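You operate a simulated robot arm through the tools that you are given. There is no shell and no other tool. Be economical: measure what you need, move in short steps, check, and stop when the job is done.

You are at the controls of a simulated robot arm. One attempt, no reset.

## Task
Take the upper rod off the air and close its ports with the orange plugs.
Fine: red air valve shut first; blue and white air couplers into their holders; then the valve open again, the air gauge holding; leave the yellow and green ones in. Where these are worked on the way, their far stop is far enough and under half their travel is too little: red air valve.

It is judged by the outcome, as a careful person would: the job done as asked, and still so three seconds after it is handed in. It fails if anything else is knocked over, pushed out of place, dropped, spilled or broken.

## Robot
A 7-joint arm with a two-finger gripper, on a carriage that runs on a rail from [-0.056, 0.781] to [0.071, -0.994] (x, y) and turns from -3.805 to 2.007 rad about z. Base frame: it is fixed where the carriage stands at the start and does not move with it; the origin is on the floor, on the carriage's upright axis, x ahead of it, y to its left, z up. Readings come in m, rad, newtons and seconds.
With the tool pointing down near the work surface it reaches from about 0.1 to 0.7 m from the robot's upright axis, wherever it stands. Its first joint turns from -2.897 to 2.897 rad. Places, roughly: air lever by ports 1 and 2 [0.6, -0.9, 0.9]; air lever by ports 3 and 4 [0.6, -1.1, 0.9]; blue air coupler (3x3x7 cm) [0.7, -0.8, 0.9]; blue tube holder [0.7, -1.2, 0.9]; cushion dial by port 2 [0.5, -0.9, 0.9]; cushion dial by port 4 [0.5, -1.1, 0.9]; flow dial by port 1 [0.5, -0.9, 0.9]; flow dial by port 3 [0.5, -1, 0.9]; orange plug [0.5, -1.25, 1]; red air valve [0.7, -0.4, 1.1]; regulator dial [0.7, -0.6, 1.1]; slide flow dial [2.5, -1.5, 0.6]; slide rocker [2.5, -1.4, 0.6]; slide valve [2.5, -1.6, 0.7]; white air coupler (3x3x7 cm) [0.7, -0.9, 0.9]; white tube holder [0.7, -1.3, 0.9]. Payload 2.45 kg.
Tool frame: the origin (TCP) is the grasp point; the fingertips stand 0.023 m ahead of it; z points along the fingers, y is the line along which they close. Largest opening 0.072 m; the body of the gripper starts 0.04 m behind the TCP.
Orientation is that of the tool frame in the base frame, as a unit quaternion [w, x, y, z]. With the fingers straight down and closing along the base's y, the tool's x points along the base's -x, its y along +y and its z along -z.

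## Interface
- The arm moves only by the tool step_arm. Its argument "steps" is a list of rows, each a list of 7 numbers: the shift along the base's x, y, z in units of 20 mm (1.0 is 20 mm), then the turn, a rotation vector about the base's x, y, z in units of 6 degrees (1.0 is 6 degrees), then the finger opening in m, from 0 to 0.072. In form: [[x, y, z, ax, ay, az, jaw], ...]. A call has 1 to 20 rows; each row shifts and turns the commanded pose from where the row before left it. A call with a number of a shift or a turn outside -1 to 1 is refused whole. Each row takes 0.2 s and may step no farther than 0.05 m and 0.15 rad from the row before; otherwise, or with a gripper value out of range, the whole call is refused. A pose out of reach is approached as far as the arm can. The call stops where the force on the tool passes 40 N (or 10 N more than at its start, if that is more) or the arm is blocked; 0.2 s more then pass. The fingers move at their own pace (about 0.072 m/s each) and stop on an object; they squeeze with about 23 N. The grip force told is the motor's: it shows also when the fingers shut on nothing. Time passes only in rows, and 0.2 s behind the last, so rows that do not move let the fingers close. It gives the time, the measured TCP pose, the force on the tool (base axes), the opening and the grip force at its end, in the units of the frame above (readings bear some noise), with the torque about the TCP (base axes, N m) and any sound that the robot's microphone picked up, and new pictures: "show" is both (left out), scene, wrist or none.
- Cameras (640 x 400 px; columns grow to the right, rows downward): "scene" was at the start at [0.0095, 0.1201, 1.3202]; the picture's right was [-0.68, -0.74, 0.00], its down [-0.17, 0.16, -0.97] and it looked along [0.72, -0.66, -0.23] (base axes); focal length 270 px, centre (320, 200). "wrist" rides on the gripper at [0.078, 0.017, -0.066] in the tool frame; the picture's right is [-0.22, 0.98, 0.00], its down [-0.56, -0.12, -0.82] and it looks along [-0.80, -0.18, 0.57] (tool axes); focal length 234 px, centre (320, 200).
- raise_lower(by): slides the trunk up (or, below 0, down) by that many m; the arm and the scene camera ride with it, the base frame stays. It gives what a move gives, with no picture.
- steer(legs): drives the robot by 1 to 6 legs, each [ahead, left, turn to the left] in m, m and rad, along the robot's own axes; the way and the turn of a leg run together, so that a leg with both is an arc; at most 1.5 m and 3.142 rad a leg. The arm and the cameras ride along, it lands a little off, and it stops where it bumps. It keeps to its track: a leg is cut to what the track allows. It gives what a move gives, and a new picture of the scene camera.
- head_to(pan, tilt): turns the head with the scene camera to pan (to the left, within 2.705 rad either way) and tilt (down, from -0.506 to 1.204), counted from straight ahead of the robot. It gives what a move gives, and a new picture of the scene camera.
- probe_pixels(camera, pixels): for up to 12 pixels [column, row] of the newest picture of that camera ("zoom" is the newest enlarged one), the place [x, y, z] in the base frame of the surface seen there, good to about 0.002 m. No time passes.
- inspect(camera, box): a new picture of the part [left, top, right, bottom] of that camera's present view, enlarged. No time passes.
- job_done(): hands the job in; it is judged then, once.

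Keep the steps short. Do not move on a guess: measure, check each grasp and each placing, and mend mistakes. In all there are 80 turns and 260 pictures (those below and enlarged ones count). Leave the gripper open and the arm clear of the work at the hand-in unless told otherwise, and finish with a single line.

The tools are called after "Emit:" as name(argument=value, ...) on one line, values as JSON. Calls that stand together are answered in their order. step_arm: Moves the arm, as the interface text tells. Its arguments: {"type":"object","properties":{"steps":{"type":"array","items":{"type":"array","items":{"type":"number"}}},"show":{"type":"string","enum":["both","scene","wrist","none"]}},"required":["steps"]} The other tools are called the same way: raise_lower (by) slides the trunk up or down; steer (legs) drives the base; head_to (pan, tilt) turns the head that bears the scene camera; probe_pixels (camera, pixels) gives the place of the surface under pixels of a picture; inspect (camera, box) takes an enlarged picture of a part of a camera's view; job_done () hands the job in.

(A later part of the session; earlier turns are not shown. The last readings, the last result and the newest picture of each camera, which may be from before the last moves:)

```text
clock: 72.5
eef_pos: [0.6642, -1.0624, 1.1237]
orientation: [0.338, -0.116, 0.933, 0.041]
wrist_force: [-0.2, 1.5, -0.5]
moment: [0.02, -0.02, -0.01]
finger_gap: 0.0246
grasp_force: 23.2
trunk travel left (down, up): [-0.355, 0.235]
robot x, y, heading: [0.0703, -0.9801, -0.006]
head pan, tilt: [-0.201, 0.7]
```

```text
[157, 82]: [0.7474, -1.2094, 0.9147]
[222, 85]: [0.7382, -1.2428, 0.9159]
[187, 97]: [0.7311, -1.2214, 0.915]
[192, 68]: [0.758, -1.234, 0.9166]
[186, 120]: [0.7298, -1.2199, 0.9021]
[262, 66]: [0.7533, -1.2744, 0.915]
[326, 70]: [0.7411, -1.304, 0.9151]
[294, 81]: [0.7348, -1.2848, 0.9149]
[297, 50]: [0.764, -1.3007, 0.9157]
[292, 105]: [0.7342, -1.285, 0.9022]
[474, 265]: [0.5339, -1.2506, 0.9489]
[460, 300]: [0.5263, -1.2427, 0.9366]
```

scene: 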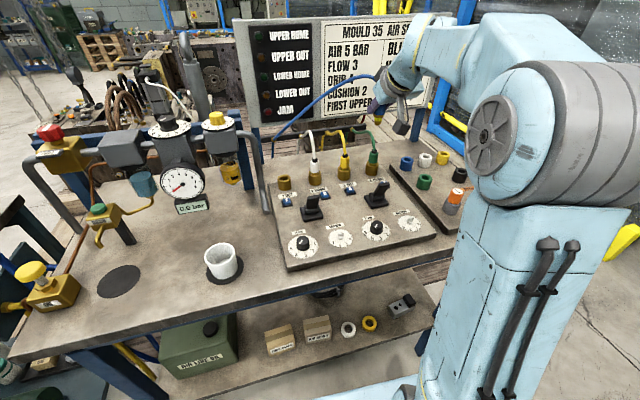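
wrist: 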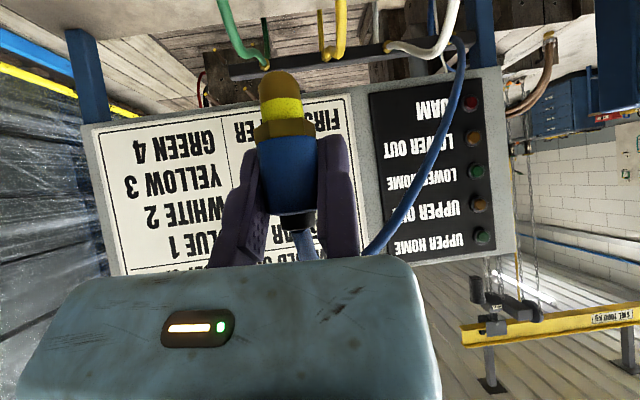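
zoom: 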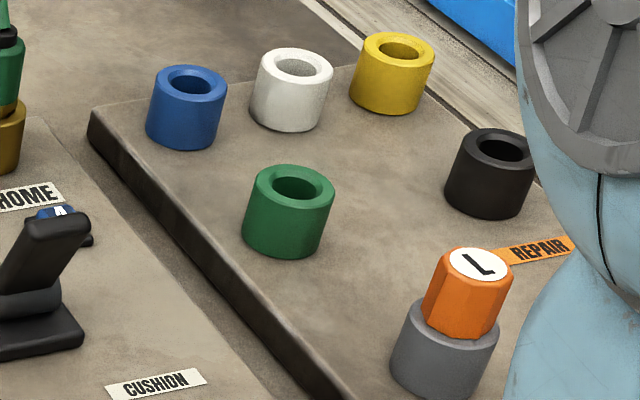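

Blue holder centre (0.744, -1.227), white (0.748, -1.291), tops 0.915. Now measure the port 1 hole and the coupler in hand.

Emit:
inspect(camera="scene", box=[270, 165, 330, 205])

Emit:
probe_pixels(camera="wrist", pixels=[[281, 90], [281, 107], [285, 128], [288, 160], [265, 107], [300, 107], [290, 200], [262, 160], [318, 160]])

Emit:
inspect(camera="wrist", box=[210, 50, 370, 250])

```text
10.00 times, centred on (300, 185) of scene
```

zoom: 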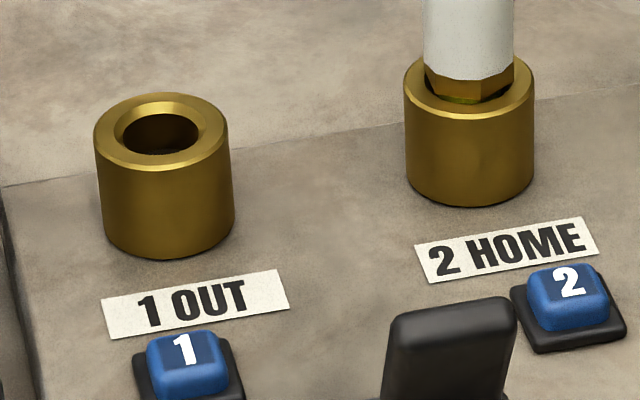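

```text
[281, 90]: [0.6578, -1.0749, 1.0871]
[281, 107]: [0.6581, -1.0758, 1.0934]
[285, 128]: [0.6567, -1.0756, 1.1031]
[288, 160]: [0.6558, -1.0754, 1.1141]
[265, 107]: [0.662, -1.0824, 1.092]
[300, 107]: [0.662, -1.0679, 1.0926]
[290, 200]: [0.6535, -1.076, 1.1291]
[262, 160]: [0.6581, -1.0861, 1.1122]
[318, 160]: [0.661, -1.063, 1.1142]
```

```text
2.00 times, centred on (290, 150) of wrist
```

zoom: 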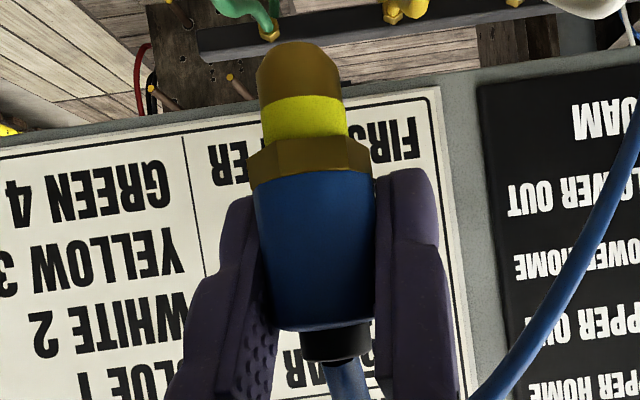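

Coupler axis in hand is 14 mm from the pad, tip 44 mm below the TCP. Move over the blue holder with yaw -30° (keeps the wrist camera off the green holder), down to 4 cm above.

Emit:
step_arm(steps=[[0.536, -0.951, 0, 0, 0, -0.92, 0.0], [0.536, -0.951, 0, 0, 0, -0.92, 0.0], [0.536, -0.951, 0, 0, 0, -0.92, 0.0], [0.536, -0.951, 0, 0, 0, -0.92, 0.0], [0.536, -0.951, 0, 0, 0, -0.92, 0.0], [0.536, -0.951, 0, 0, 0, -0.92, 0.0], [0.536, -0.951, 0, 0, 0, -0.92, 0.0], [0.536, -0.951, 0, 0, 0, -0.92, 0.0], [0, 0, -0.9, 0, 0, 0, 0.0], [0, 0, -0.9, 0, 0, 0, 0.0], [0, 0, -0.9, 0, 0, 0, 0.0], [0, 0, -0.9, 0, 0, 0, 0.0], [0, 0, -0.9, 0, 0, 0, 0.0], [0, 0, -0.9, 0, 0, 0, 0.0]])

Emit:
inspect(camera="scene", box=[370, 110, 470, 190])

```text
clock: 75.5
eef_pos: [0.7502, -1.2153, 1.0159]
orientation: [0.33, 0.242, 0.908, -0.088]
wrist_force: [0.0, -0.5, -1.3]
moment: [0.04, -0.02, -0.03]
finger_gap: 0.0246
grasp_force: 23.2
trunk travel left (down, up): [-0.355, 0.235]
robot x, y, heading: [0.0678, -0.9812, -0.002]
head pan, tilt: [-0.201, 0.7]
```

scene: 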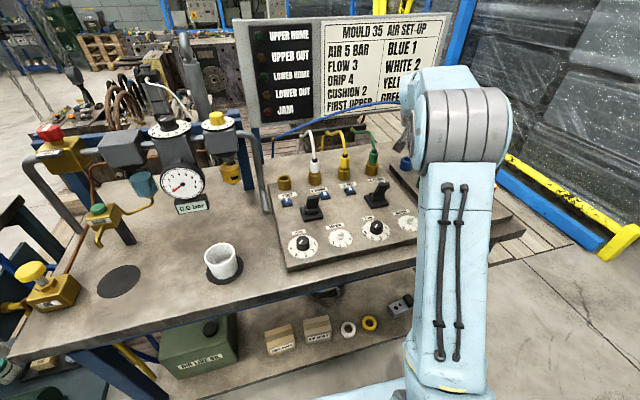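
wrist: 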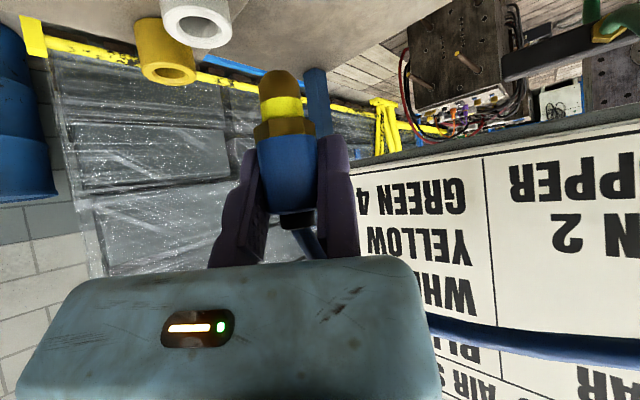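

```text
5.00 times, centred on (420, 150) of scene
```

zoom: 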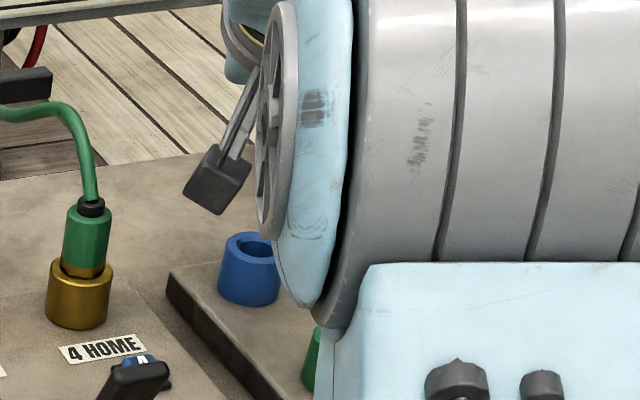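

I descend so the tip is ~15 mm above the holder and check by the wrist camera.

Emit:
step_arm(steps=[[0, 0, -0.7, 0, 0, 0, 0.0], [0, 0, -0.7, 0, 0, 0, 0.0], [0, 0, -0.65, 0, 0, 0, 0.0]], show="wrist")

Emit:
inspect(camera="wrist", box=[180, 0, 380, 160])

Emit:
probe_pixels(camera="wrist", pixels=[[277, 65], [277, 30], [255, 35], [300, 35], [277, 80], [277, 100], [283, 125], [240, 30], [315, 30]])

```text
clock: 76.3
eef_pos: [0.749, -1.2145, 0.975]
orientation: [0.33, 0.242, 0.908, -0.088]
wrist_force: [0.0, 1.1, -0.5]
moment: [0.02, 0.04, -0.01]
finger_gap: 0.0245
grasp_force: 23.2
trunk travel left (down, up): [-0.355, 0.235]
robot x, y, heading: [0.0688, -0.9805, -0.002]
head pan, tilt: [-0.201, 0.7]
```

wrist: 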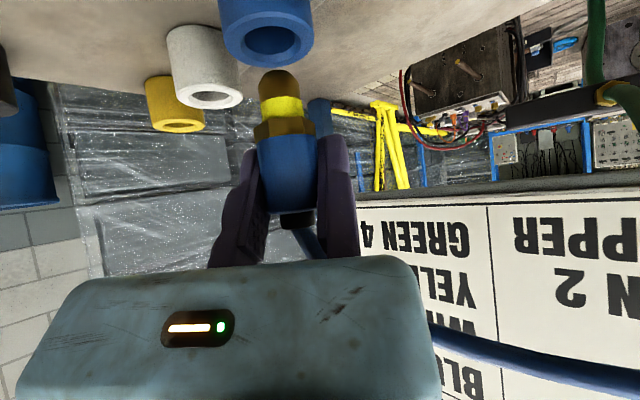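

```text
2.50 times, centred on (280, 80) of wrist
```

zoom: 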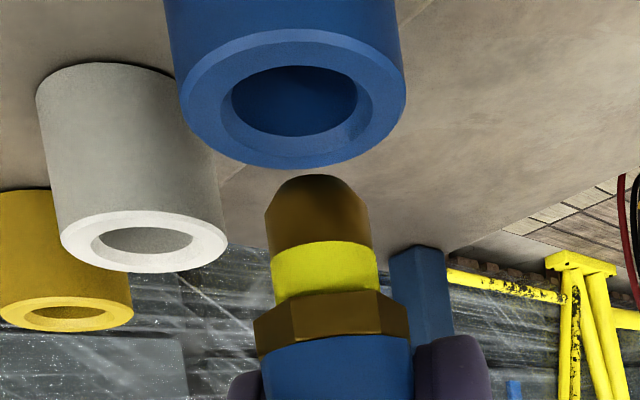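

```text
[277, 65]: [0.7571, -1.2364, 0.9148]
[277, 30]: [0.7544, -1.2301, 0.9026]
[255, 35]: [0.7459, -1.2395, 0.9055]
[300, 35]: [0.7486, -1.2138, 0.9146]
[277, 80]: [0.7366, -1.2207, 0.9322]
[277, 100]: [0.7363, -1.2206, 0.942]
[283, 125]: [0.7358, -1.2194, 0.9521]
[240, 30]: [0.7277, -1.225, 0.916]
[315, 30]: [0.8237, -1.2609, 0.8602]
```

Nearly aligned; the spigot is ~2 mm towards the board. Correct by that and lower gently.

Emit:
step_arm(steps=[[-0.05, -0.09, 0, 0, 0, 0, 0.0], [0, 0, -0.4, 0, 0, 0, 0.0], [0, 0, -0.4, 0, 0, 0, 0.0], [0, 0, -0.3, 0, 0, 0, 0.0], [0, 0, -0.25, 0, 0, 0, 0.0]], show="wrist")

Emit:
inspect(camera="wrist", box=[180, 0, 380, 160])

```text
clock: 77.5
eef_pos: [0.7476, -1.2166, 0.9475]
orientation: [0.33, 0.243, 0.908, -0.088]
wrist_force: [-0.8, -0.1, -0.3]
moment: [0.02, 0.03, 0.04]
finger_gap: 0.0244
grasp_force: 22.8
trunk travel left (down, up): [-0.355, 0.235]
robot x, y, heading: [0.0686, -0.9835, -0.006]
head pan, tilt: [-0.201, 0.7]
```

wrist: 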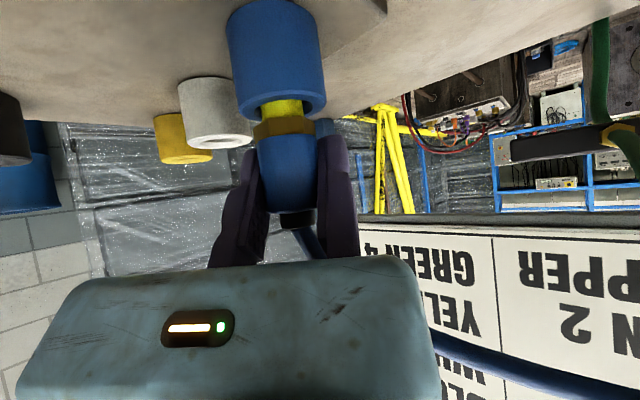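

```text
2.50 times, centred on (280, 80) of wrist
```

zoom: 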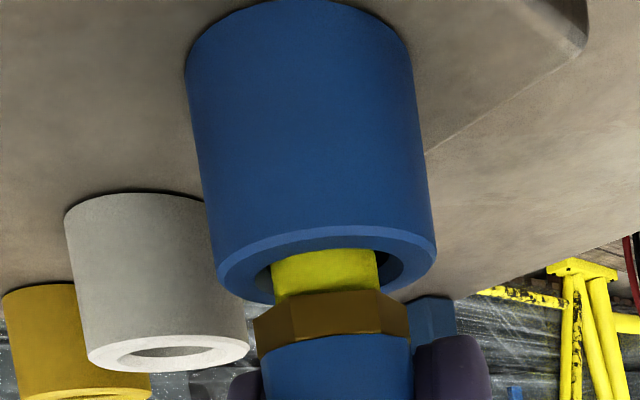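

It is inside the holder. Lower until it seats.

Emit:
step_arm(steps=[[0, 0, -0.2, 0, 0, 0, 0.0], [0, 0, -0.2, 0, 0, 0, 0.0], [0, 0, -0.1, 0, 0, 0, 0.0]], show="none")

Emit:
inspect(camera="wrist", box=[180, 0, 380, 160])

```text
clock: 78.3
eef_pos: [0.7494, -1.2158, 0.9419]
orientation: [0.332, 0.243, 0.907, -0.089]
wrist_force: [-0.3, -0.4, 19.0]
moment: [-0.39, 0.13, -0.03]
finger_gap: 0.0244
grasp_force: 22.9
trunk travel left (down, up): [-0.355, 0.235]
robot x, y, heading: [0.0703, -0.9797, -0.005]
head pan, tilt: [-0.201, 0.7]
```

```text
2.50 times, centred on (280, 80) of wrist
```

zoom: 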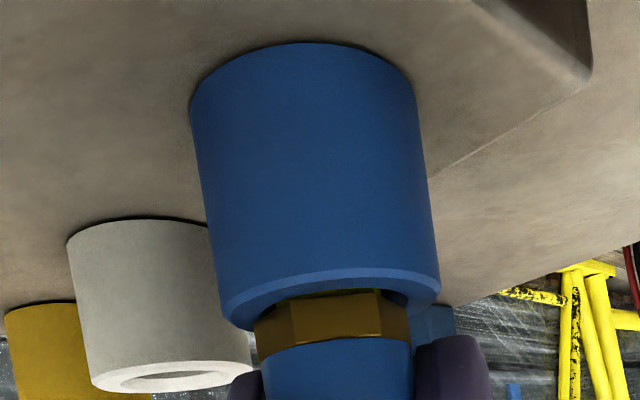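

Seated firmly (19 N push, hex at the rim). Relax, open, and retreat backwards along the tool.

Emit:
step_arm(steps=[[0, 0, 0.15, 0, 0, 0, 0.0], [0, 0, 0, 0, 0, 0, 0.05], [0, 0, 0, 0, 0, 0, 0.05], [0, 0, 0, 0, 0, 0, 0.05], [-0.28, 0.16, 0.38, 0, 0, 0, 0.05], [-0.55, 0.32, 0.77, 0, 0, 0, 0.05], [-0.55, 0.32, 0.77, 0, 0, 0, 0.05], [-0.55, 0.32, 0.77, 0, 0, 0, 0.05], [-0.55, 0.32, 0.77, 0, 0, 0, 0.05], [0, 0.5, 0.9, 0, 0, 0.5, 0.05], [0, 0.7, 0.9, 0, 0, 0.9, 0.05], [0, 0.8, 0.5, 0, 0, 0.9, 0.05], [0, 0.9, 0, 0, 0, 0.9, 0.05], [0, 0.9, 0, 0, 0, 0.9, 0.05], [0, 0.9, 0, 0, 0, 0.9, 0.05]])

Emit:
inspect(camera="scene", box=[360, 120, 460, 200])

```text
clock: 81.5
eef_pos: [0.699, -1.0944, 1.0559]
orientation: [0.342, -0.002, 0.94, 0.0]
wrist_force: [0.3, 0.0, 0.5]
moment: [0.0, -0.02, -0.04]
finger_gap: 0.0501
grasp_force: 0.0
trunk travel left (down, up): [-0.355, 0.235]
robot x, y, heading: [0.0693, -0.9832, 0.002]
head pan, tilt: [-0.201, 0.7]
```

scene: 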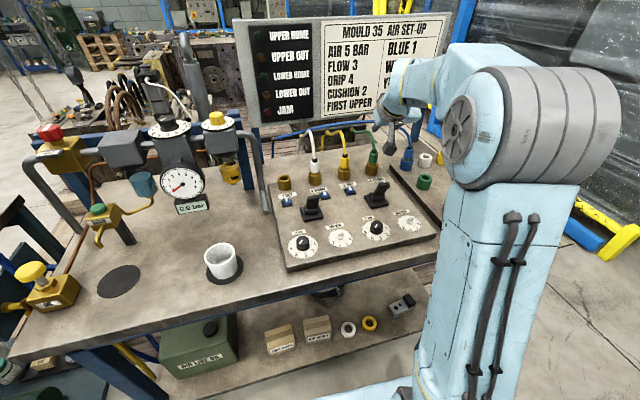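
wrist: 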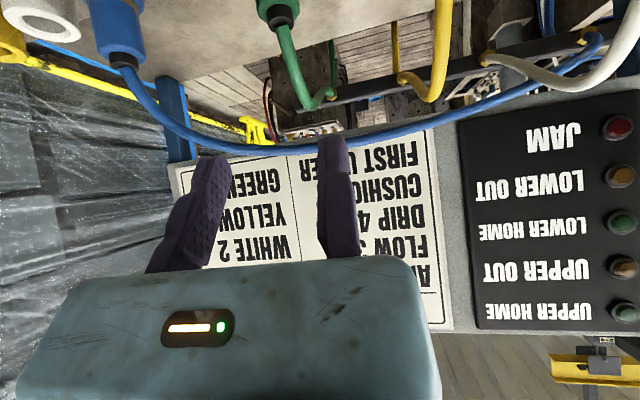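

```text
5.00 times, centred on (410, 160) of scene
```

zoom: 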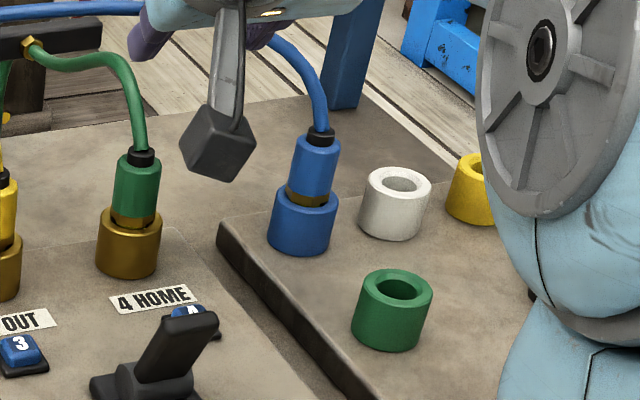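

Blue is nicely seated. Next: button 2. Untilt to vertical and move over it, fingers shut, yaw 20°.

Emit:
step_arm(steps=[[-0.5, 0.5, 0.5, 0, 0.74, 0, 0.0], [-0.5, 0.8, 0.5, 0, 0.74, 0, 0.0], [-0.5, 0.9, 0, 0, 0.74, 0, 0.0], [-0.5, 0.9, 0, 0, 0.74, 0, 0.0], [-0.4, 0.9, 0, 0, 0.74, 0, 0.0], [0, 0.9, 0, 0, 0.74, 0, 0.0], [0, 0.9, 0, 0, 0.74, 0, 0.0], [0, 0.9, 0, 0, 0.74, 0, 0.0], [0, 0.77, 0, 0, 0.75, 0, 0.0], [0, 0, 0, 0, 0, 0.83, 0.0], [0, 0, 0, 0, 0, 0.83, 0.0], [0, 0, 0, 0, 0, 0.83, 0.0], [0, 0, -0.8, 0, 0, 0.83, 0.0], [0, 0, -1, 0, 0, 0, 0.0], [0, 0, -1, 0, 0, 0, 0.0], [0, 0, -1, 0, 0, 0, 0.0], [0, 0, -1, 0, 0, 0, 0.0], [0, 0, -1, 0, 0, 0, 0.0]], show="none")

Emit:
inspect(camera="scene", box=[270, 140, 370, 220])

```text
clock: 85.3
eef_pos: [0.6521, -0.9452, 0.9584]
orientation: [-0.001, -0.173, 0.985, 0.001]
wrist_force: [-0.1, 0.2, 0.0]
moment: [0.0, 0.02, 0.01]
finger_gap: 0.0002
grasp_force: 23.0
trunk travel left (down, up): [-0.355, 0.235]
robot x, y, heading: [0.0682, -0.9812, 0.001]
head pan, tilt: [-0.201, 0.7]
```

```text
5.00 times, centred on (320, 180) of scene
```

zoom: 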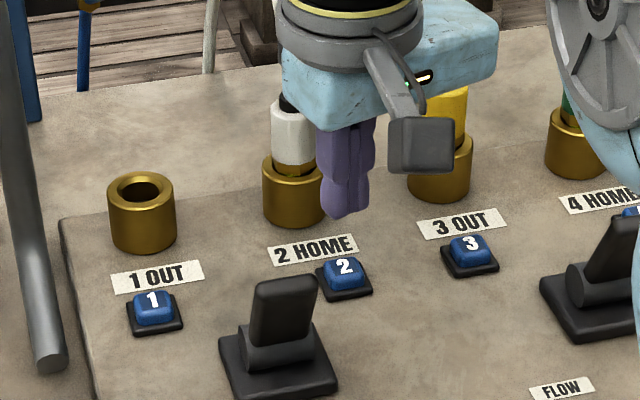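

Probe button 2, then press; also measure port 1's rim from this picture for the plugs.

Emit:
probe_pixels(camera="zoom", pixels=[[343, 262], [343, 280], [328, 270], [360, 268], [113, 188], [172, 190], [142, 207], [140, 176], [142, 230]])

Emit:
step_arm(steps=[[0, 0, -0.5, 0, 0, 0, 0.0], [0, 0, -0.5, 0, 0, 0, 0.0], [0, 0, -0.5, 0, 0, 0, 0.0], [0, 0, -0.3, 0, 0, 0, 0.0]], show="none")

Emit:
step_arm(steps=[[0, 0, -0.2, 0, 0, 0, 0.0], [0, 0, -0.2, 0, 0, 0, 0.0]], show="none")

```text
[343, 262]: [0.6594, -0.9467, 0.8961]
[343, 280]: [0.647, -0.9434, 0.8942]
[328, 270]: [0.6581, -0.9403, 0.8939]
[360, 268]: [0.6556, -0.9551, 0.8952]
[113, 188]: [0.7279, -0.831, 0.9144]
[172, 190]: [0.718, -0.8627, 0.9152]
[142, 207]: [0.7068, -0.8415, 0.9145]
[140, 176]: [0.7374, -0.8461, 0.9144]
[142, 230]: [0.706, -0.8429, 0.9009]
```

```text
clock: 86.3
eef_pos: [0.6507, -0.9448, 0.9254]
orientation: [-0.002, -0.174, 0.985, 0.0]
wrist_force: [-0.8, -0.1, 0.5]
moment: [0.01, -0.02, 0.02]
finger_gap: 0.0001
grasp_force: 23.2
trunk travel left (down, up): [-0.355, 0.235]
robot x, y, heading: [0.0706, -0.9815, -0.005]
head pan, tilt: [-0.201, 0.7]
```

```text
clock: 86.9
eef_pos: [0.6516, -0.9447, 0.9165]
orientation: [-0.001, -0.174, 0.985, 0.0]
wrist_force: [1.2, -0.5, 2.2]
moment: [0.02, -0.03, -0.04]
finger_gap: 0.0058
grasp_force: 28.3
trunk travel left (down, up): [-0.355, 0.235]
robot x, y, heading: [0.0746, -0.9854, -0.005]
head pan, tilt: [-0.201, 0.7]
```

Emit:
step_arm(steps=[[0, 0, -0.12, 0, 0, 0, 0.0]], show="none")

Emit:
step_arm(steps=[[0, 0, -0.1, 0, 0, 0, 0.0]], show="none")

```text
clock: 87.3
eef_pos: [0.6513, -0.9448, 0.9139]
orientation: [-0.001, -0.174, 0.985, 0.001]
wrist_force: [1.7, -1.1, 2.3]
moment: [-0.01, -0.07, 0.03]
finger_gap: 0.0062
grasp_force: 28.2
trunk travel left (down, up): [-0.355, 0.235]
robot x, y, heading: [0.0704, -0.9805, -0.007]
head pan, tilt: [-0.201, 0.7]
heard: click
```

```text
clock: 87.7
eef_pos: [0.652, -0.9451, 0.9129]
orientation: [-0.001, -0.173, 0.985, -0.001]
wrist_force: [1.3, -0.1, 9.4]
moment: [-0.01, -0.02, 0.01]
finger_gap: 0.0061
grasp_force: 28.7
trunk travel left (down, up): [-0.355, 0.235]
robot x, y, heading: [0.0722, -0.9869, -0.005]
head pan, tilt: [-0.201, 0.7]
```

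Clicked. I rise and back off, then measure port 2/white coupler and the blue hose's run.

Emit:
step_arm(steps=[[0, 0, 1, 0, 0, 0, 0.0], [0, 0, 1, 0, 0, 0, 0.0], [0, 0, 1, 0, 0, 0, 0.0], [0, 0, 1, 0, 0, 0, 0.0], [0, 0, 1, 0, 0, 0, 0.03], [-0.5, 0, 1, 0, 0, 0, 0.062], [-0.5, 0, 1, 0, 0, 0, 0.062], [-0.5, 0, 1, 0, 0, 0.5, 0.062], [-0.5, -0.5, 1, 0, 0, 0.9, 0.062], [0, -0.5, 0, 0, 0, 0.9, 0.062], [0, -0.5, 0, 0, 0, 0.9, 0.062], [0, 0, 0, 0, 0, 0.9, 0.062], [0, 0, 0, 0, 0, 0.9, 0.062], [0, 0, 0, 0, 0, 0.83, 0.062]], show="scene")

Emit:
inspect(camera="scene", box=[260, 115, 360, 195])

```text
clock: 90.7
eef_pos: [0.6118, -0.9748, 1.0921]
orientation: [-0.001, -0.462, 0.887, 0.0]
wrist_force: [0.6, 0.0, -0.7]
moment: [0.02, -0.01, 0.0]
finger_gap: 0.0622
grasp_force: 0.0
trunk travel left (down, up): [-0.355, 0.235]
robot x, y, heading: [0.069, -0.9787, -0.005]
head pan, tilt: [-0.201, 0.7]
```

scene: 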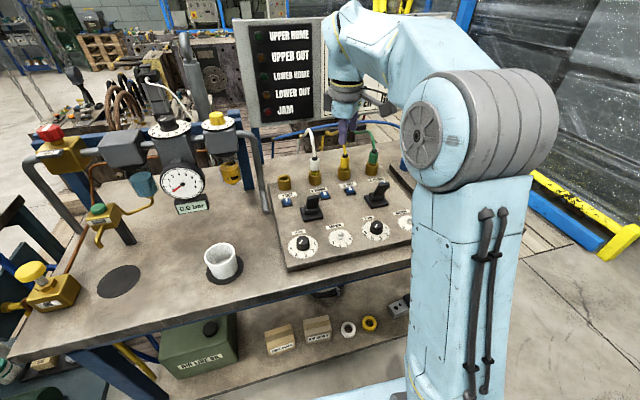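

```text
5.00 times, centred on (310, 155) of scene
```

zoom: 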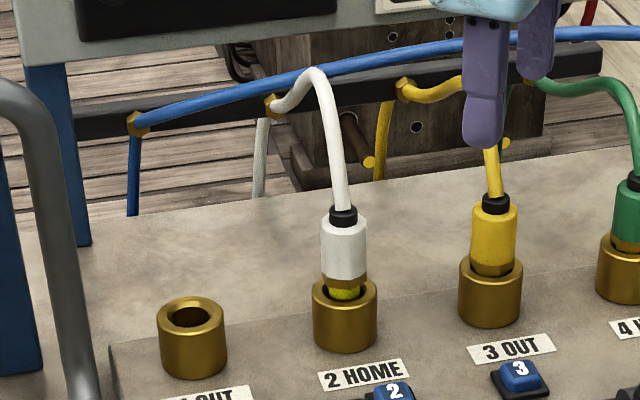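

White coupler has popped up a little — released. Measure it.

Emit:
probe_pixels(camera="zoom", pixels=[[317, 290], [373, 290], [345, 325], [344, 250], [328, 250], [361, 250], [343, 225], [345, 294], [300, 78], [360, 60], [312, 72], [335, 130]])

```text
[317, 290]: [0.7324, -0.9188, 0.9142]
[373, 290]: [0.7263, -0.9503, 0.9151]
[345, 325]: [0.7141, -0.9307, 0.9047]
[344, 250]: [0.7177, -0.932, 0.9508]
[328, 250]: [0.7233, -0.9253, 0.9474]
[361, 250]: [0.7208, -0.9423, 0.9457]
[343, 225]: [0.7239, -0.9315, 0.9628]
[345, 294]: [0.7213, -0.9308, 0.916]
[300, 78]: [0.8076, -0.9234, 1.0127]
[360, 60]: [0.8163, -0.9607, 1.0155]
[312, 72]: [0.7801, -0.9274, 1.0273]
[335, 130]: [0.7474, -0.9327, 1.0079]
```

Port 2 centre ≈ (0.730, -0.934); coupler raised ~8 mm. Tilt and position over it, then descend in the same way as for blue.

Emit:
step_arm(steps=[[0.76, 0.37, 0, 0.78, -0.547, 0, 0.062], [0.76, 0.37, 0, 0.78, -0.547, 0, 0.062], [0.76, 0.37, 0, 0.78, -0.547, 0, 0.062], [0.76, 0.37, 0, 0.78, -0.547, 0, 0.062], [0.76, 0.37, 0, 0.78, -0.547, 0, 0.062], [0.76, 0.37, 0, 0.78, -0.547, 0, 0.062], [0.77, 0.37, 0, 0.78, -0.547, 0, 0.062], [0, 0, -0.9, 0, 0, 0, 0.062], [0, 0, -0.9, 0, 0, 0, 0.062], [0, 0, -0.9, 0, 0, 0, 0.062], [0, 0, -0.9, 0, 0, 0, 0.062], [0, 0, -0.9, 0, 0, 0, 0.062]], show="wrist")

Emit:
inspect(camera="scene", box=[260, 115, 360, 195])

```text
clock: 93.3
eef_pos: [0.7184, -0.9237, 1.0014]
orientation: [0.303, -0.434, 0.834, 0.157]
wrist_force: [1.1, 0.8, 0.8]
moment: [0.03, 0.02, 0.01]
finger_gap: 0.0621
grasp_force: 0.1
trunk travel left (down, up): [-0.355, 0.235]
robot x, y, heading: [0.0669, -0.9837, -0.007]
head pan, tilt: [-0.201, 0.7]
```

wrist: 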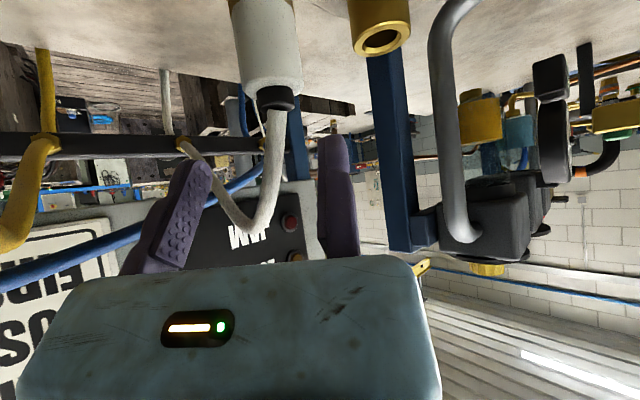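

```text
5.00 times, centred on (310, 155) of scene
```

zoom: 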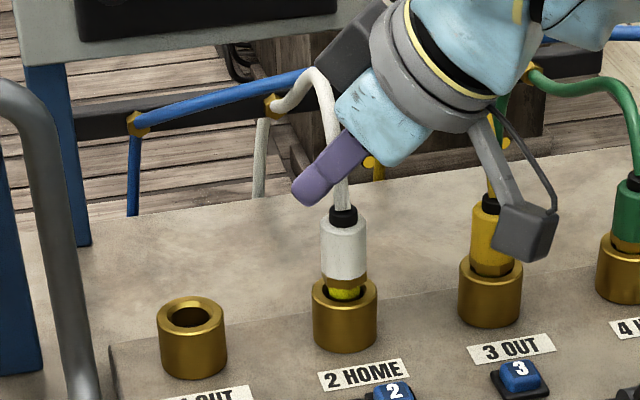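

Aligned. Last 4.5 cm down, close, and lift out.

Emit:
step_arm(steps=[[0, 0, -0.8, 0, 0, 0, 0.062], [0, 0, -0.8, 0, 0, 0, 0.062], [0, 0, -0.7, 0, 0, 0, 0.062], [0, 0, 0, 0, 0, 0, 0.03], [0, 0, 0, 0, 0, 0, 0.0], [0, 0, 0, 0, 0, 0, 0.0], [0, 0, 0, 0, 0, 0, 0.0], [0, 0, 0.2, 0, 0, 0, 0.0], [0, 0, 0.3, 0, 0, 0, 0.0], [0, 0, 0.5, 0, 0, 0, 0.0], [0, 0, 0.8, 0, 0, 0, 0.0], [0, 0, 0.9, 0, 0, 0, 0.0], [0, 0, 0.9, 0, 0, 0, 0.0]], show="wrist")

Emit:
inspect(camera="scene", box=[260, 105, 360, 185])

```text
clock: 96.1
eef_pos: [0.7187, -0.9224, 1.0272]
orientation: [0.302, -0.434, 0.834, 0.158]
wrist_force: [0.8, -0.6, -0.8]
moment: [0.01, 0.02, -0.03]
finger_gap: 0.0245
grasp_force: 22.8
trunk travel left (down, up): [-0.355, 0.235]
robot x, y, heading: [0.0688, -0.9794, -0.002]
head pan, tilt: [-0.201, 0.7]
```

wrist: 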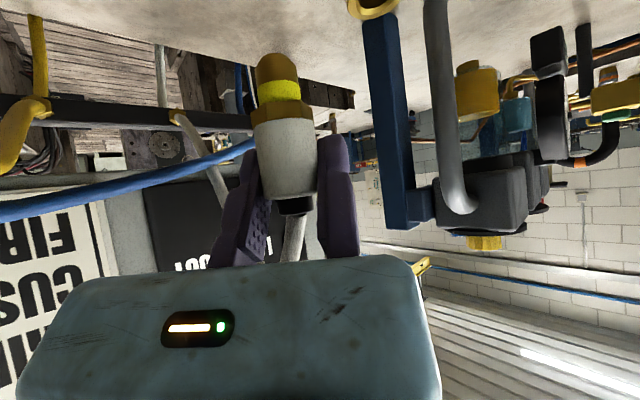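

```text
5.00 times, centred on (310, 145) of scene
```

zoom: 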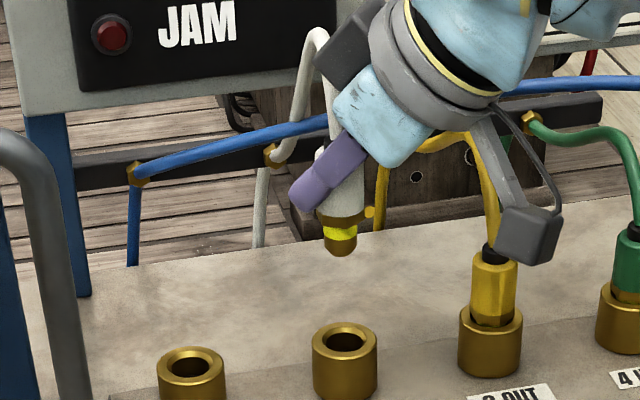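

White is out. I carry it up and in front of the other hoses, along to in front of the white holder, turning to yaw 20°.

Emit:
step_arm(steps=[[-0.7, 0, 0.9, 0, 0, 0, 0.0], [-0.7, -0.2, 0.9, 0, 0, 0, 0.0], [-0.7, -0.5, 0.9, 0, 0, -0.3, 0.0], [-0.6, -0.8, 0.9, 0, 0, -0.3, 0.0], [0, -1, 0.9, 0, 0, -0.3, 0.0], [0, -1, 0, 0, 0, -0.4, 0.0], [0, -1, 0, 0, 0, -0.4, 0.0], [0, -1, 0, 0, 0, -0.4, 0.0], [0, -1, 0, 0, 0, -0.4, 0.0], [0, -1, 0, 0, 0, -0.4, 0.0], [0, -1, 0, 0, 0, -0.4, 0.0], [0, -1, 0, 0, 0, -0.4, 0.0], [0, -1, 0, 0, 0, -0.4, 0.0], [0, -1, 0, 0, 0, -0.4, 0.0], [0, -1, 0, 0, 0, -0.4, 0.0], [0, -1, 0, 0, 0, -0.4, 0.0], [0, -1, 0, 0, 0, -0.4, 0.0], [0, -1, 0, 0, 0, -0.13, 0.0], [0, -1, 0, 0, 0, 0, 0.0], [0, -1, 0, 0, 0, 0, 0.0]])

```text
clock: 100.3
eef_pos: [0.6652, -1.2745, 1.1179]
orientation: [0.337, -0.164, 0.925, 0.061]
wrist_force: [0.3, 0.2, -1.1]
moment: [-0.01, -0.02, -0.03]
finger_gap: 0.0246
grasp_force: 22.3
trunk travel left (down, up): [-0.355, 0.235]
robot x, y, heading: [0.0665, -0.9835, -0.006]
head pan, tilt: [-0.201, 0.7]
```

scene: 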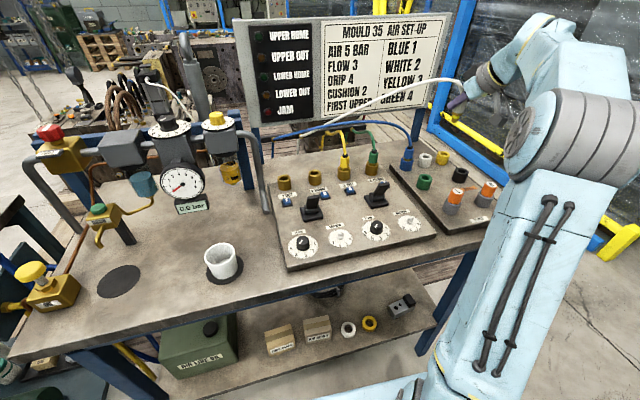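
wrist: 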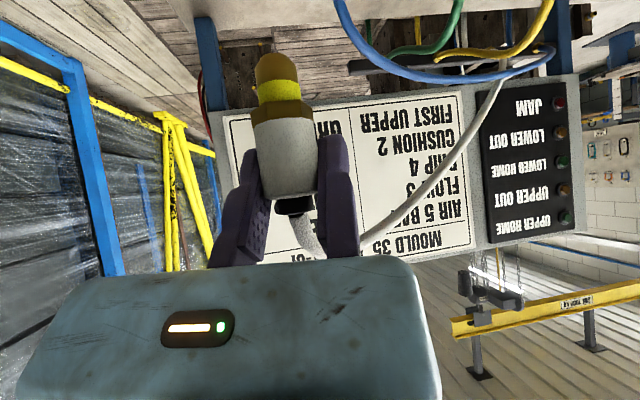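

Good view of the tray. I measure the white holder and both plugs.

Emit:
inspect(camera="scene", box=[395, 135, 505, 223])

Emit:
probe_pixels(camera="zoom", pixels=[[147, 122], [213, 125], [179, 138], [182, 107], [340, 285], [330, 345], [380, 300], [540, 275], [530, 310], [575, 290], [385, 205], [380, 180]])

```text
4.55 times, centred on (450, 179) of scene
```

zoom: 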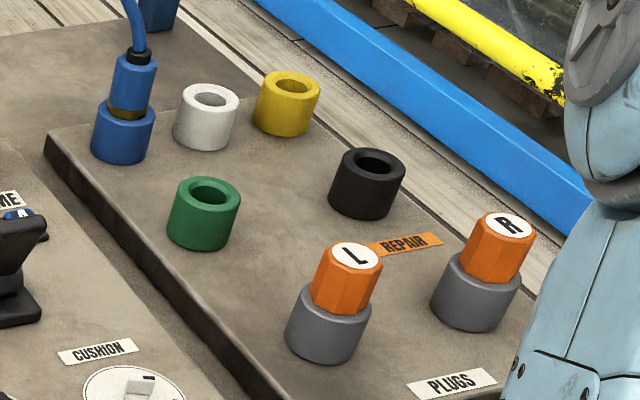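

```text
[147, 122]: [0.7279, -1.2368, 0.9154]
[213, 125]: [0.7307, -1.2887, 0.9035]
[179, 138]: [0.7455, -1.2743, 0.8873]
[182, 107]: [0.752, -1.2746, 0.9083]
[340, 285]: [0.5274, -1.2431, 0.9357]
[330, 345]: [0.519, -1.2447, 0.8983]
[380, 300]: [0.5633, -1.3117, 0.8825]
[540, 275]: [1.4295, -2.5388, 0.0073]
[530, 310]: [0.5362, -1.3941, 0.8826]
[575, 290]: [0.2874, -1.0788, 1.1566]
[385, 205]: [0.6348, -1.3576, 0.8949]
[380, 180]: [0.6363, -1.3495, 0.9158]
```

Emit:
probe_pixels(camera="zoom", pixels=[[178, 99], [237, 102], [206, 115], [211, 85], [357, 257], [322, 265], [381, 262], [345, 290], [510, 227], [478, 232], [534, 232], [500, 262]])

```text
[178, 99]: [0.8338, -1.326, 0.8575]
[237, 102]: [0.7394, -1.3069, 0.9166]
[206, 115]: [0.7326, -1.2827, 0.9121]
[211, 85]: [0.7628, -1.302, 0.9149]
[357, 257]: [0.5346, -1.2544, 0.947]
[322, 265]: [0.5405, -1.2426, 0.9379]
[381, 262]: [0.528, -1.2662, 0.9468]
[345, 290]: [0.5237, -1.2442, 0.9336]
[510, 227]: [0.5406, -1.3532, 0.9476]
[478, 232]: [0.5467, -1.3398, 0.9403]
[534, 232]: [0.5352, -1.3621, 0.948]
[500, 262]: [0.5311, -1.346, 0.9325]
```

White holder centre (0.748, -1.292); plug tops L (0.535, -1.254, 0.947), R (0.540, -1.352, 0.947). Move over the white holder and stop 2 cm above.

Emit:
step_arm(steps=[[0.965, -0.05, 0, 0, 0, 0, 0.0], [0.965, -0.05, 0, 0, 0, 0, 0.0], [0.965, -0.05, 0, 0, 0, 0, 0.0], [0.965, -0.05, 0, 0, 0, 0, 0.0], [0, 0, -0.95, 0, 0, 0, 0.0], [0, 0, -0.95, 0, 0, 0, 0.0], [0, 0, -0.95, 0, 0, 0, 0.0], [0, 0, -0.95, 0, 0, 0, 0.0], [0, 0, -0.95, 0, 0, 0, 0.0], [0, 0, -0.95, 0, 0, 0, 0.0], [0, 0, -0.95, 0, 0, 0, 0.0]], show="wrist")

Emit:
inspect(camera="wrist", box=[180, 0, 380, 160])

Emit:
inspect(camera="scene", box=[380, 90, 500, 190])

```text
clock: 102.7
eef_pos: [0.7408, -1.2771, 0.9849]
orientation: [0.336, -0.164, 0.926, 0.06]
wrist_force: [0.4, -0.6, -0.4]
moment: [0.03, 0.01, 0.0]
finger_gap: 0.0247
grasp_force: 23.0
trunk travel left (down, up): [-0.355, 0.235]
robot x, y, heading: [0.0723, -0.9778, -0.006]
head pan, tilt: [-0.201, 0.7]
```

wrist: 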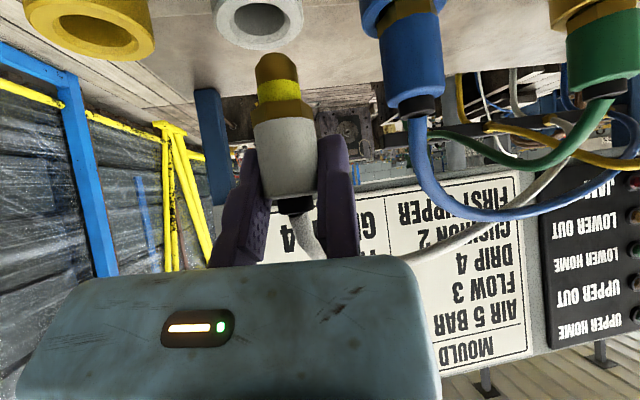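

```text
2.50 times, centred on (280, 80) of wrist
```

zoom: 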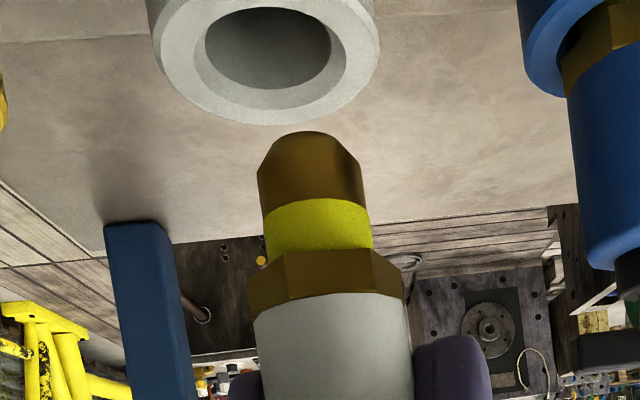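

```text
4.00 times, centred on (440, 140) of scene
```

zoom: 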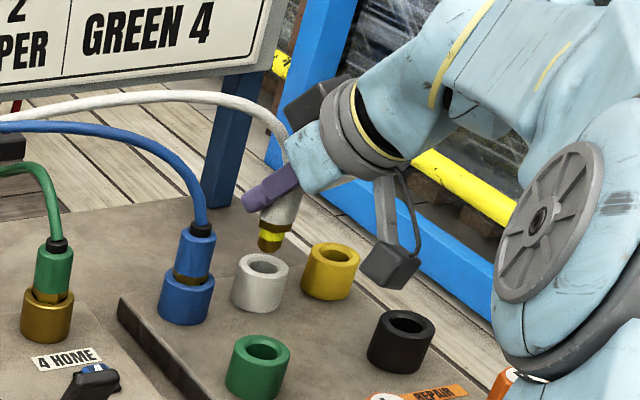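

Emit:
probe_pixels(camera="wrist", pixels=[[280, 85], [276, 68], [283, 110], [285, 140], [262, 45], [234, 30], [294, 30], [262, 22]])

Emit:
probe_pixels(camera="zoom", pixels=[[270, 238], [270, 250], [270, 226], [237, 264], [286, 270], [262, 280], [263, 256], [280, 205]])

```text
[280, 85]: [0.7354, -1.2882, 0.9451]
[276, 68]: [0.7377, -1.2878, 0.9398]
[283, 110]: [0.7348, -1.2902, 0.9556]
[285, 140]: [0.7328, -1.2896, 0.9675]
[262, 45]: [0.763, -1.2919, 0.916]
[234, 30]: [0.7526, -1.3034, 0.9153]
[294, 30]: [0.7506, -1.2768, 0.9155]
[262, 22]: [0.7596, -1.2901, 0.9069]
```

```text
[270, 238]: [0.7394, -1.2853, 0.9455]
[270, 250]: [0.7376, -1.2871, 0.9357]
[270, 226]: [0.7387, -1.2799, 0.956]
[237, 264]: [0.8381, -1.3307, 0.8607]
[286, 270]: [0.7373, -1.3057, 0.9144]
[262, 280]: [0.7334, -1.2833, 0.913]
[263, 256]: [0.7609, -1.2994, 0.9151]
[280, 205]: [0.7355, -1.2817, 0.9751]
```

Correct by (+2, -3.5) mm and lower until the tip is at the rim, then check.

Emit:
step_arm(steps=[[0.1, -0.17, -0.3, 0, 0, 0, 0.0], [0, 0, -0.4, 0, 0, 0, 0.0], [0, 0, -0.2, 0, 0, 0, 0.0]], show="none")

Emit:
inspect(camera="wrist", box=[180, 0, 380, 160])

Emit:
inspect(camera="scene", box=[420, 130, 480, 175])

```text
clock: 103.5
eef_pos: [0.7431, -1.2807, 0.9671]
orientation: [0.336, -0.163, 0.926, 0.059]
wrist_force: [0.7, 0.0, 0.0]
moment: [-0.02, 0.0, -0.02]
finger_gap: 0.0246
grasp_force: 22.9
trunk travel left (down, up): [-0.355, 0.235]
robot x, y, heading: [0.0689, -0.9821, -0.007]
head pan, tilt: [-0.201, 0.7]
```

```text
2.50 times, centred on (280, 80) of wrist
```

zoom: 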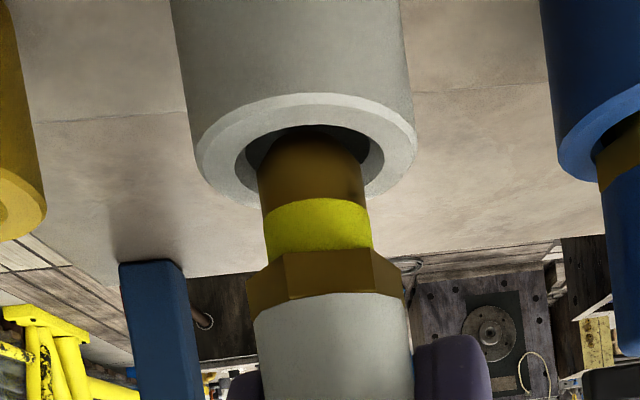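

```text
8.89 times, centred on (450, 152) of scene
```

zoom: 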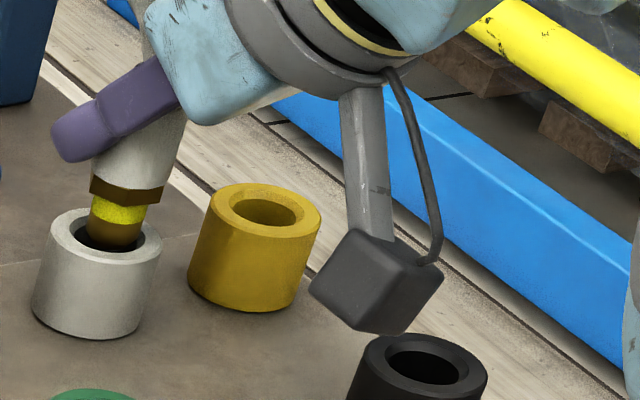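

Tip is in the hole. Lower to seat.

Emit:
step_arm(steps=[[0, 0, -0.3, 0, 0, 0, 0.0], [0, 0, -0.3, 0, 0, 0, 0.0], [0, 0, -0.2, 0, 0, 0, 0.0]], show="none")

Emit:
step_arm(steps=[[0, 0, -0.15, 0, 0, 0, 0.0]], show="none")

Emit:
inspect(camera="wrist", box=[180, 0, 380, 160])

Emit:
inspect(camera="scene", box=[420, 130, 480, 175])

```text
clock: 104.3
eef_pos: [0.743, -1.2812, 0.9496]
orientation: [0.336, -0.164, 0.925, 0.061]
wrist_force: [-0.4, -0.3, -0.5]
moment: [-0.01, 0.07, 0.01]
finger_gap: 0.0247
grasp_force: 22.8
trunk travel left (down, up): [-0.355, 0.235]
robot x, y, heading: [0.0695, -0.9829, -0.008]
head pan, tilt: [-0.201, 0.7]
```

```text
clock: 104.7
eef_pos: [0.7438, -1.2804, 0.9483]
orientation: [0.337, -0.163, 0.926, 0.058]
wrist_force: [-0.5, -0.8, 4.4]
moment: [-0.03, 0.0, -0.02]
finger_gap: 0.0245
grasp_force: 23.2
trunk travel left (down, up): [-0.355, 0.235]
robot x, y, heading: [0.0691, -0.981, -0.007]
head pan, tilt: [-0.201, 0.7]
```

```text
2.50 times, centred on (280, 80) of wrist
```

zoom: 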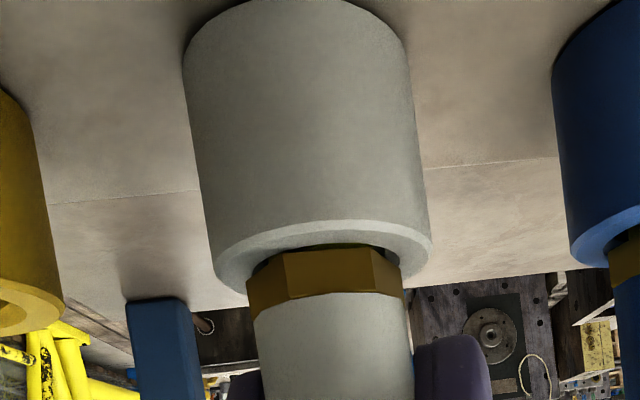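

```text
8.89 times, centred on (450, 152) of scene
```

zoom: 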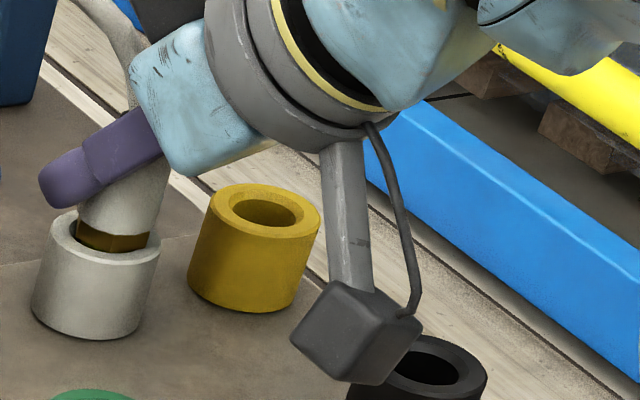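

Seated with contact. A small extra press, then release and retreat along the tool.

Emit:
step_arm(steps=[[0, 0, -0.1, 0, 0, 0, 0.0], [0, 0, 0.1, 0, 0, 0, 0.0], [0, 0, 0, 0, 0, 0, 0.05], [0, 0, 0, 0, 0, 0, 0.05], [0, 0, 0, 0, 0, 0, 0.05], [-0.3, -0.11, 0.5, 0, 0, 0, 0.05], [-0.6, -0.22, 0.77, 0, 0, 0, 0.05], [-0.6, -0.22, 0.77, 0, 0, 0, 0.05], [-0.6, -0.22, 0.77, 0, 0, 0, 0.05], [-0.6, -0.22, 0.77, 0, 0, 0, 0.05], [-0.8, 0, 0.8, 0, 0, 0, 0.05], [-0.8, 0, 0.8, 0, 0, 0, 0.05]])

Emit:
inspect(camera="scene", box=[380, 110, 500, 210])

```text
clock: 107.3
eef_pos: [0.6574, -1.3003, 1.0513]
orientation: [0.336, -0.163, 0.926, 0.059]
wrist_force: [-0.9, 0.3, -0.8]
moment: [-0.03, -0.02, 0.03]
finger_gap: 0.0499
grasp_force: 0.1
trunk travel left (down, up): [-0.355, 0.235]
robot x, y, heading: [0.0738, -0.9831, -0.005]
head pan, tilt: [-0.201, 0.7]
```

scene: 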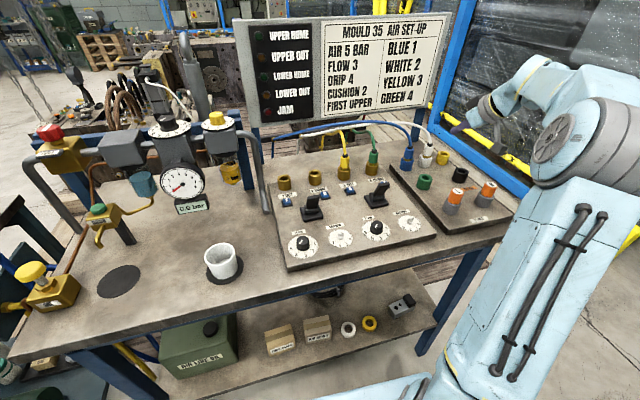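
wrist: 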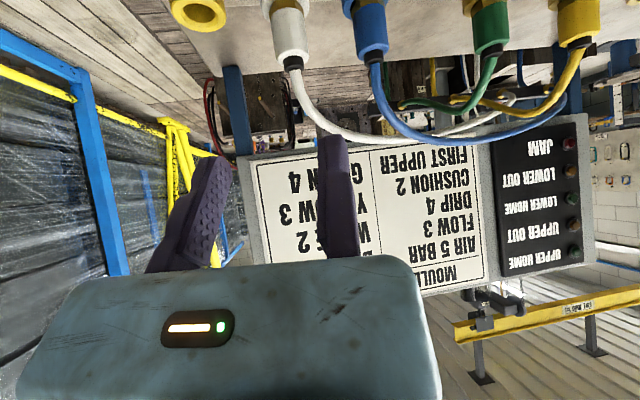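

```text
4.00 times, centred on (440, 160) of scene
```

zoom: 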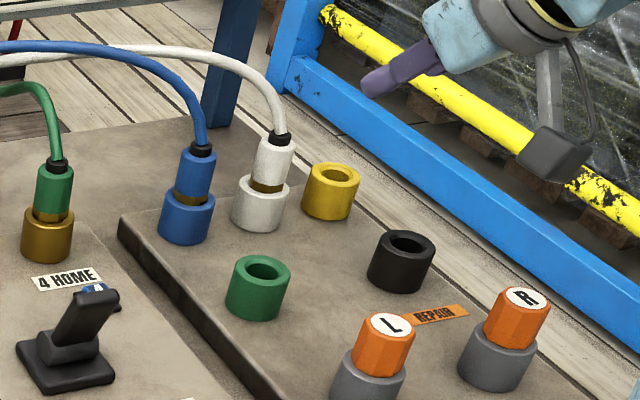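

Both couplers are seated in their own holders. Now the L plug: re-measure both plugs in this view.

Emit:
probe_pixels(camera="zoom", pixels=[[390, 325], [366, 326], [413, 325], [393, 316], [383, 352], [362, 380], [525, 297], [502, 298], [548, 300], [528, 288], [515, 322], [497, 350]])

Emit:
step_arm(steps=[[-0.8, 0.4, 0.4, -0.32, 0.89, 0, 0.06], [-0.8, 0.4, 0.4, -0.32, 0.89, 0, 0.06], [-0.8, 0.4, 0, -0.32, 0.89, 0, 0.06], [-0.8, 0.4, 0, -0.32, 0.89, 0, 0.06], [-0.8, 0.4, 0, -0.32, 0.89, 0, 0.06], [-0.8, 0.4, 0, -0.32, 0.89, 0, 0.06], [-0.8, 0.4, 0, -0.32, 0.89, 0, 0.06], [-0.8, 0.4, 0, 0, 0, 0, 0.06]])

```text
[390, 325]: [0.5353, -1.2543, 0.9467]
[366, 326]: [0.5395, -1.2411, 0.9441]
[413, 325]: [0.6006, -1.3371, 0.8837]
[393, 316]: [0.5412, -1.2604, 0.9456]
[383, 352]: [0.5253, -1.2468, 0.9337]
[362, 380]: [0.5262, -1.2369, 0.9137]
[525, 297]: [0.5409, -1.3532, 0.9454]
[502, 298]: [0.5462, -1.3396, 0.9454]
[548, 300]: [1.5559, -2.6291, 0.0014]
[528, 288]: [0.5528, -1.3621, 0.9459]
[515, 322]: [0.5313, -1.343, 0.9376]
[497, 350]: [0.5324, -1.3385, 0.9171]
```

```text
clock: 109.1
eef_pos: [0.529, -1.238, 1.067]
orientation: [0.0, -0.173, 0.985, 0.002]
wrist_force: [0.2, 0.9, -0.1]
moment: [-0.02, 0.04, 0.0]
finger_gap: 0.0599
grasp_force: 0.1
trunk travel left (down, up): [-0.355, 0.235]
robot x, y, heading: [0.0756, -0.9819, -0.004]
head pan, tilt: [-0.201, 0.7]
```

scene: 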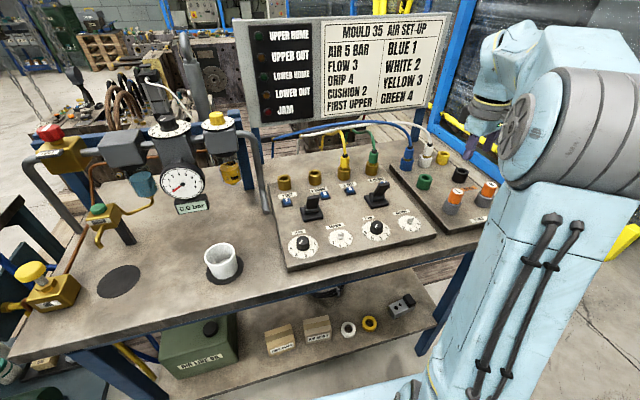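
wrist: 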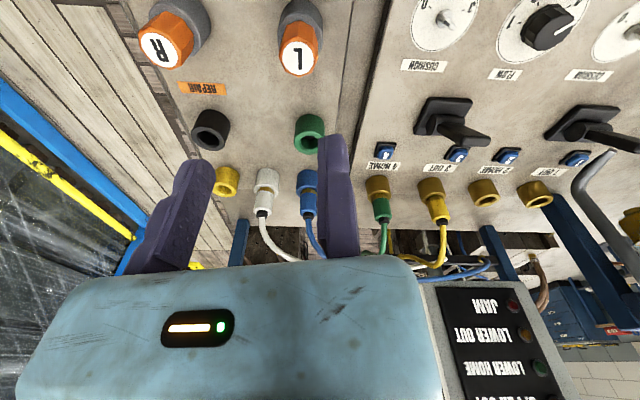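

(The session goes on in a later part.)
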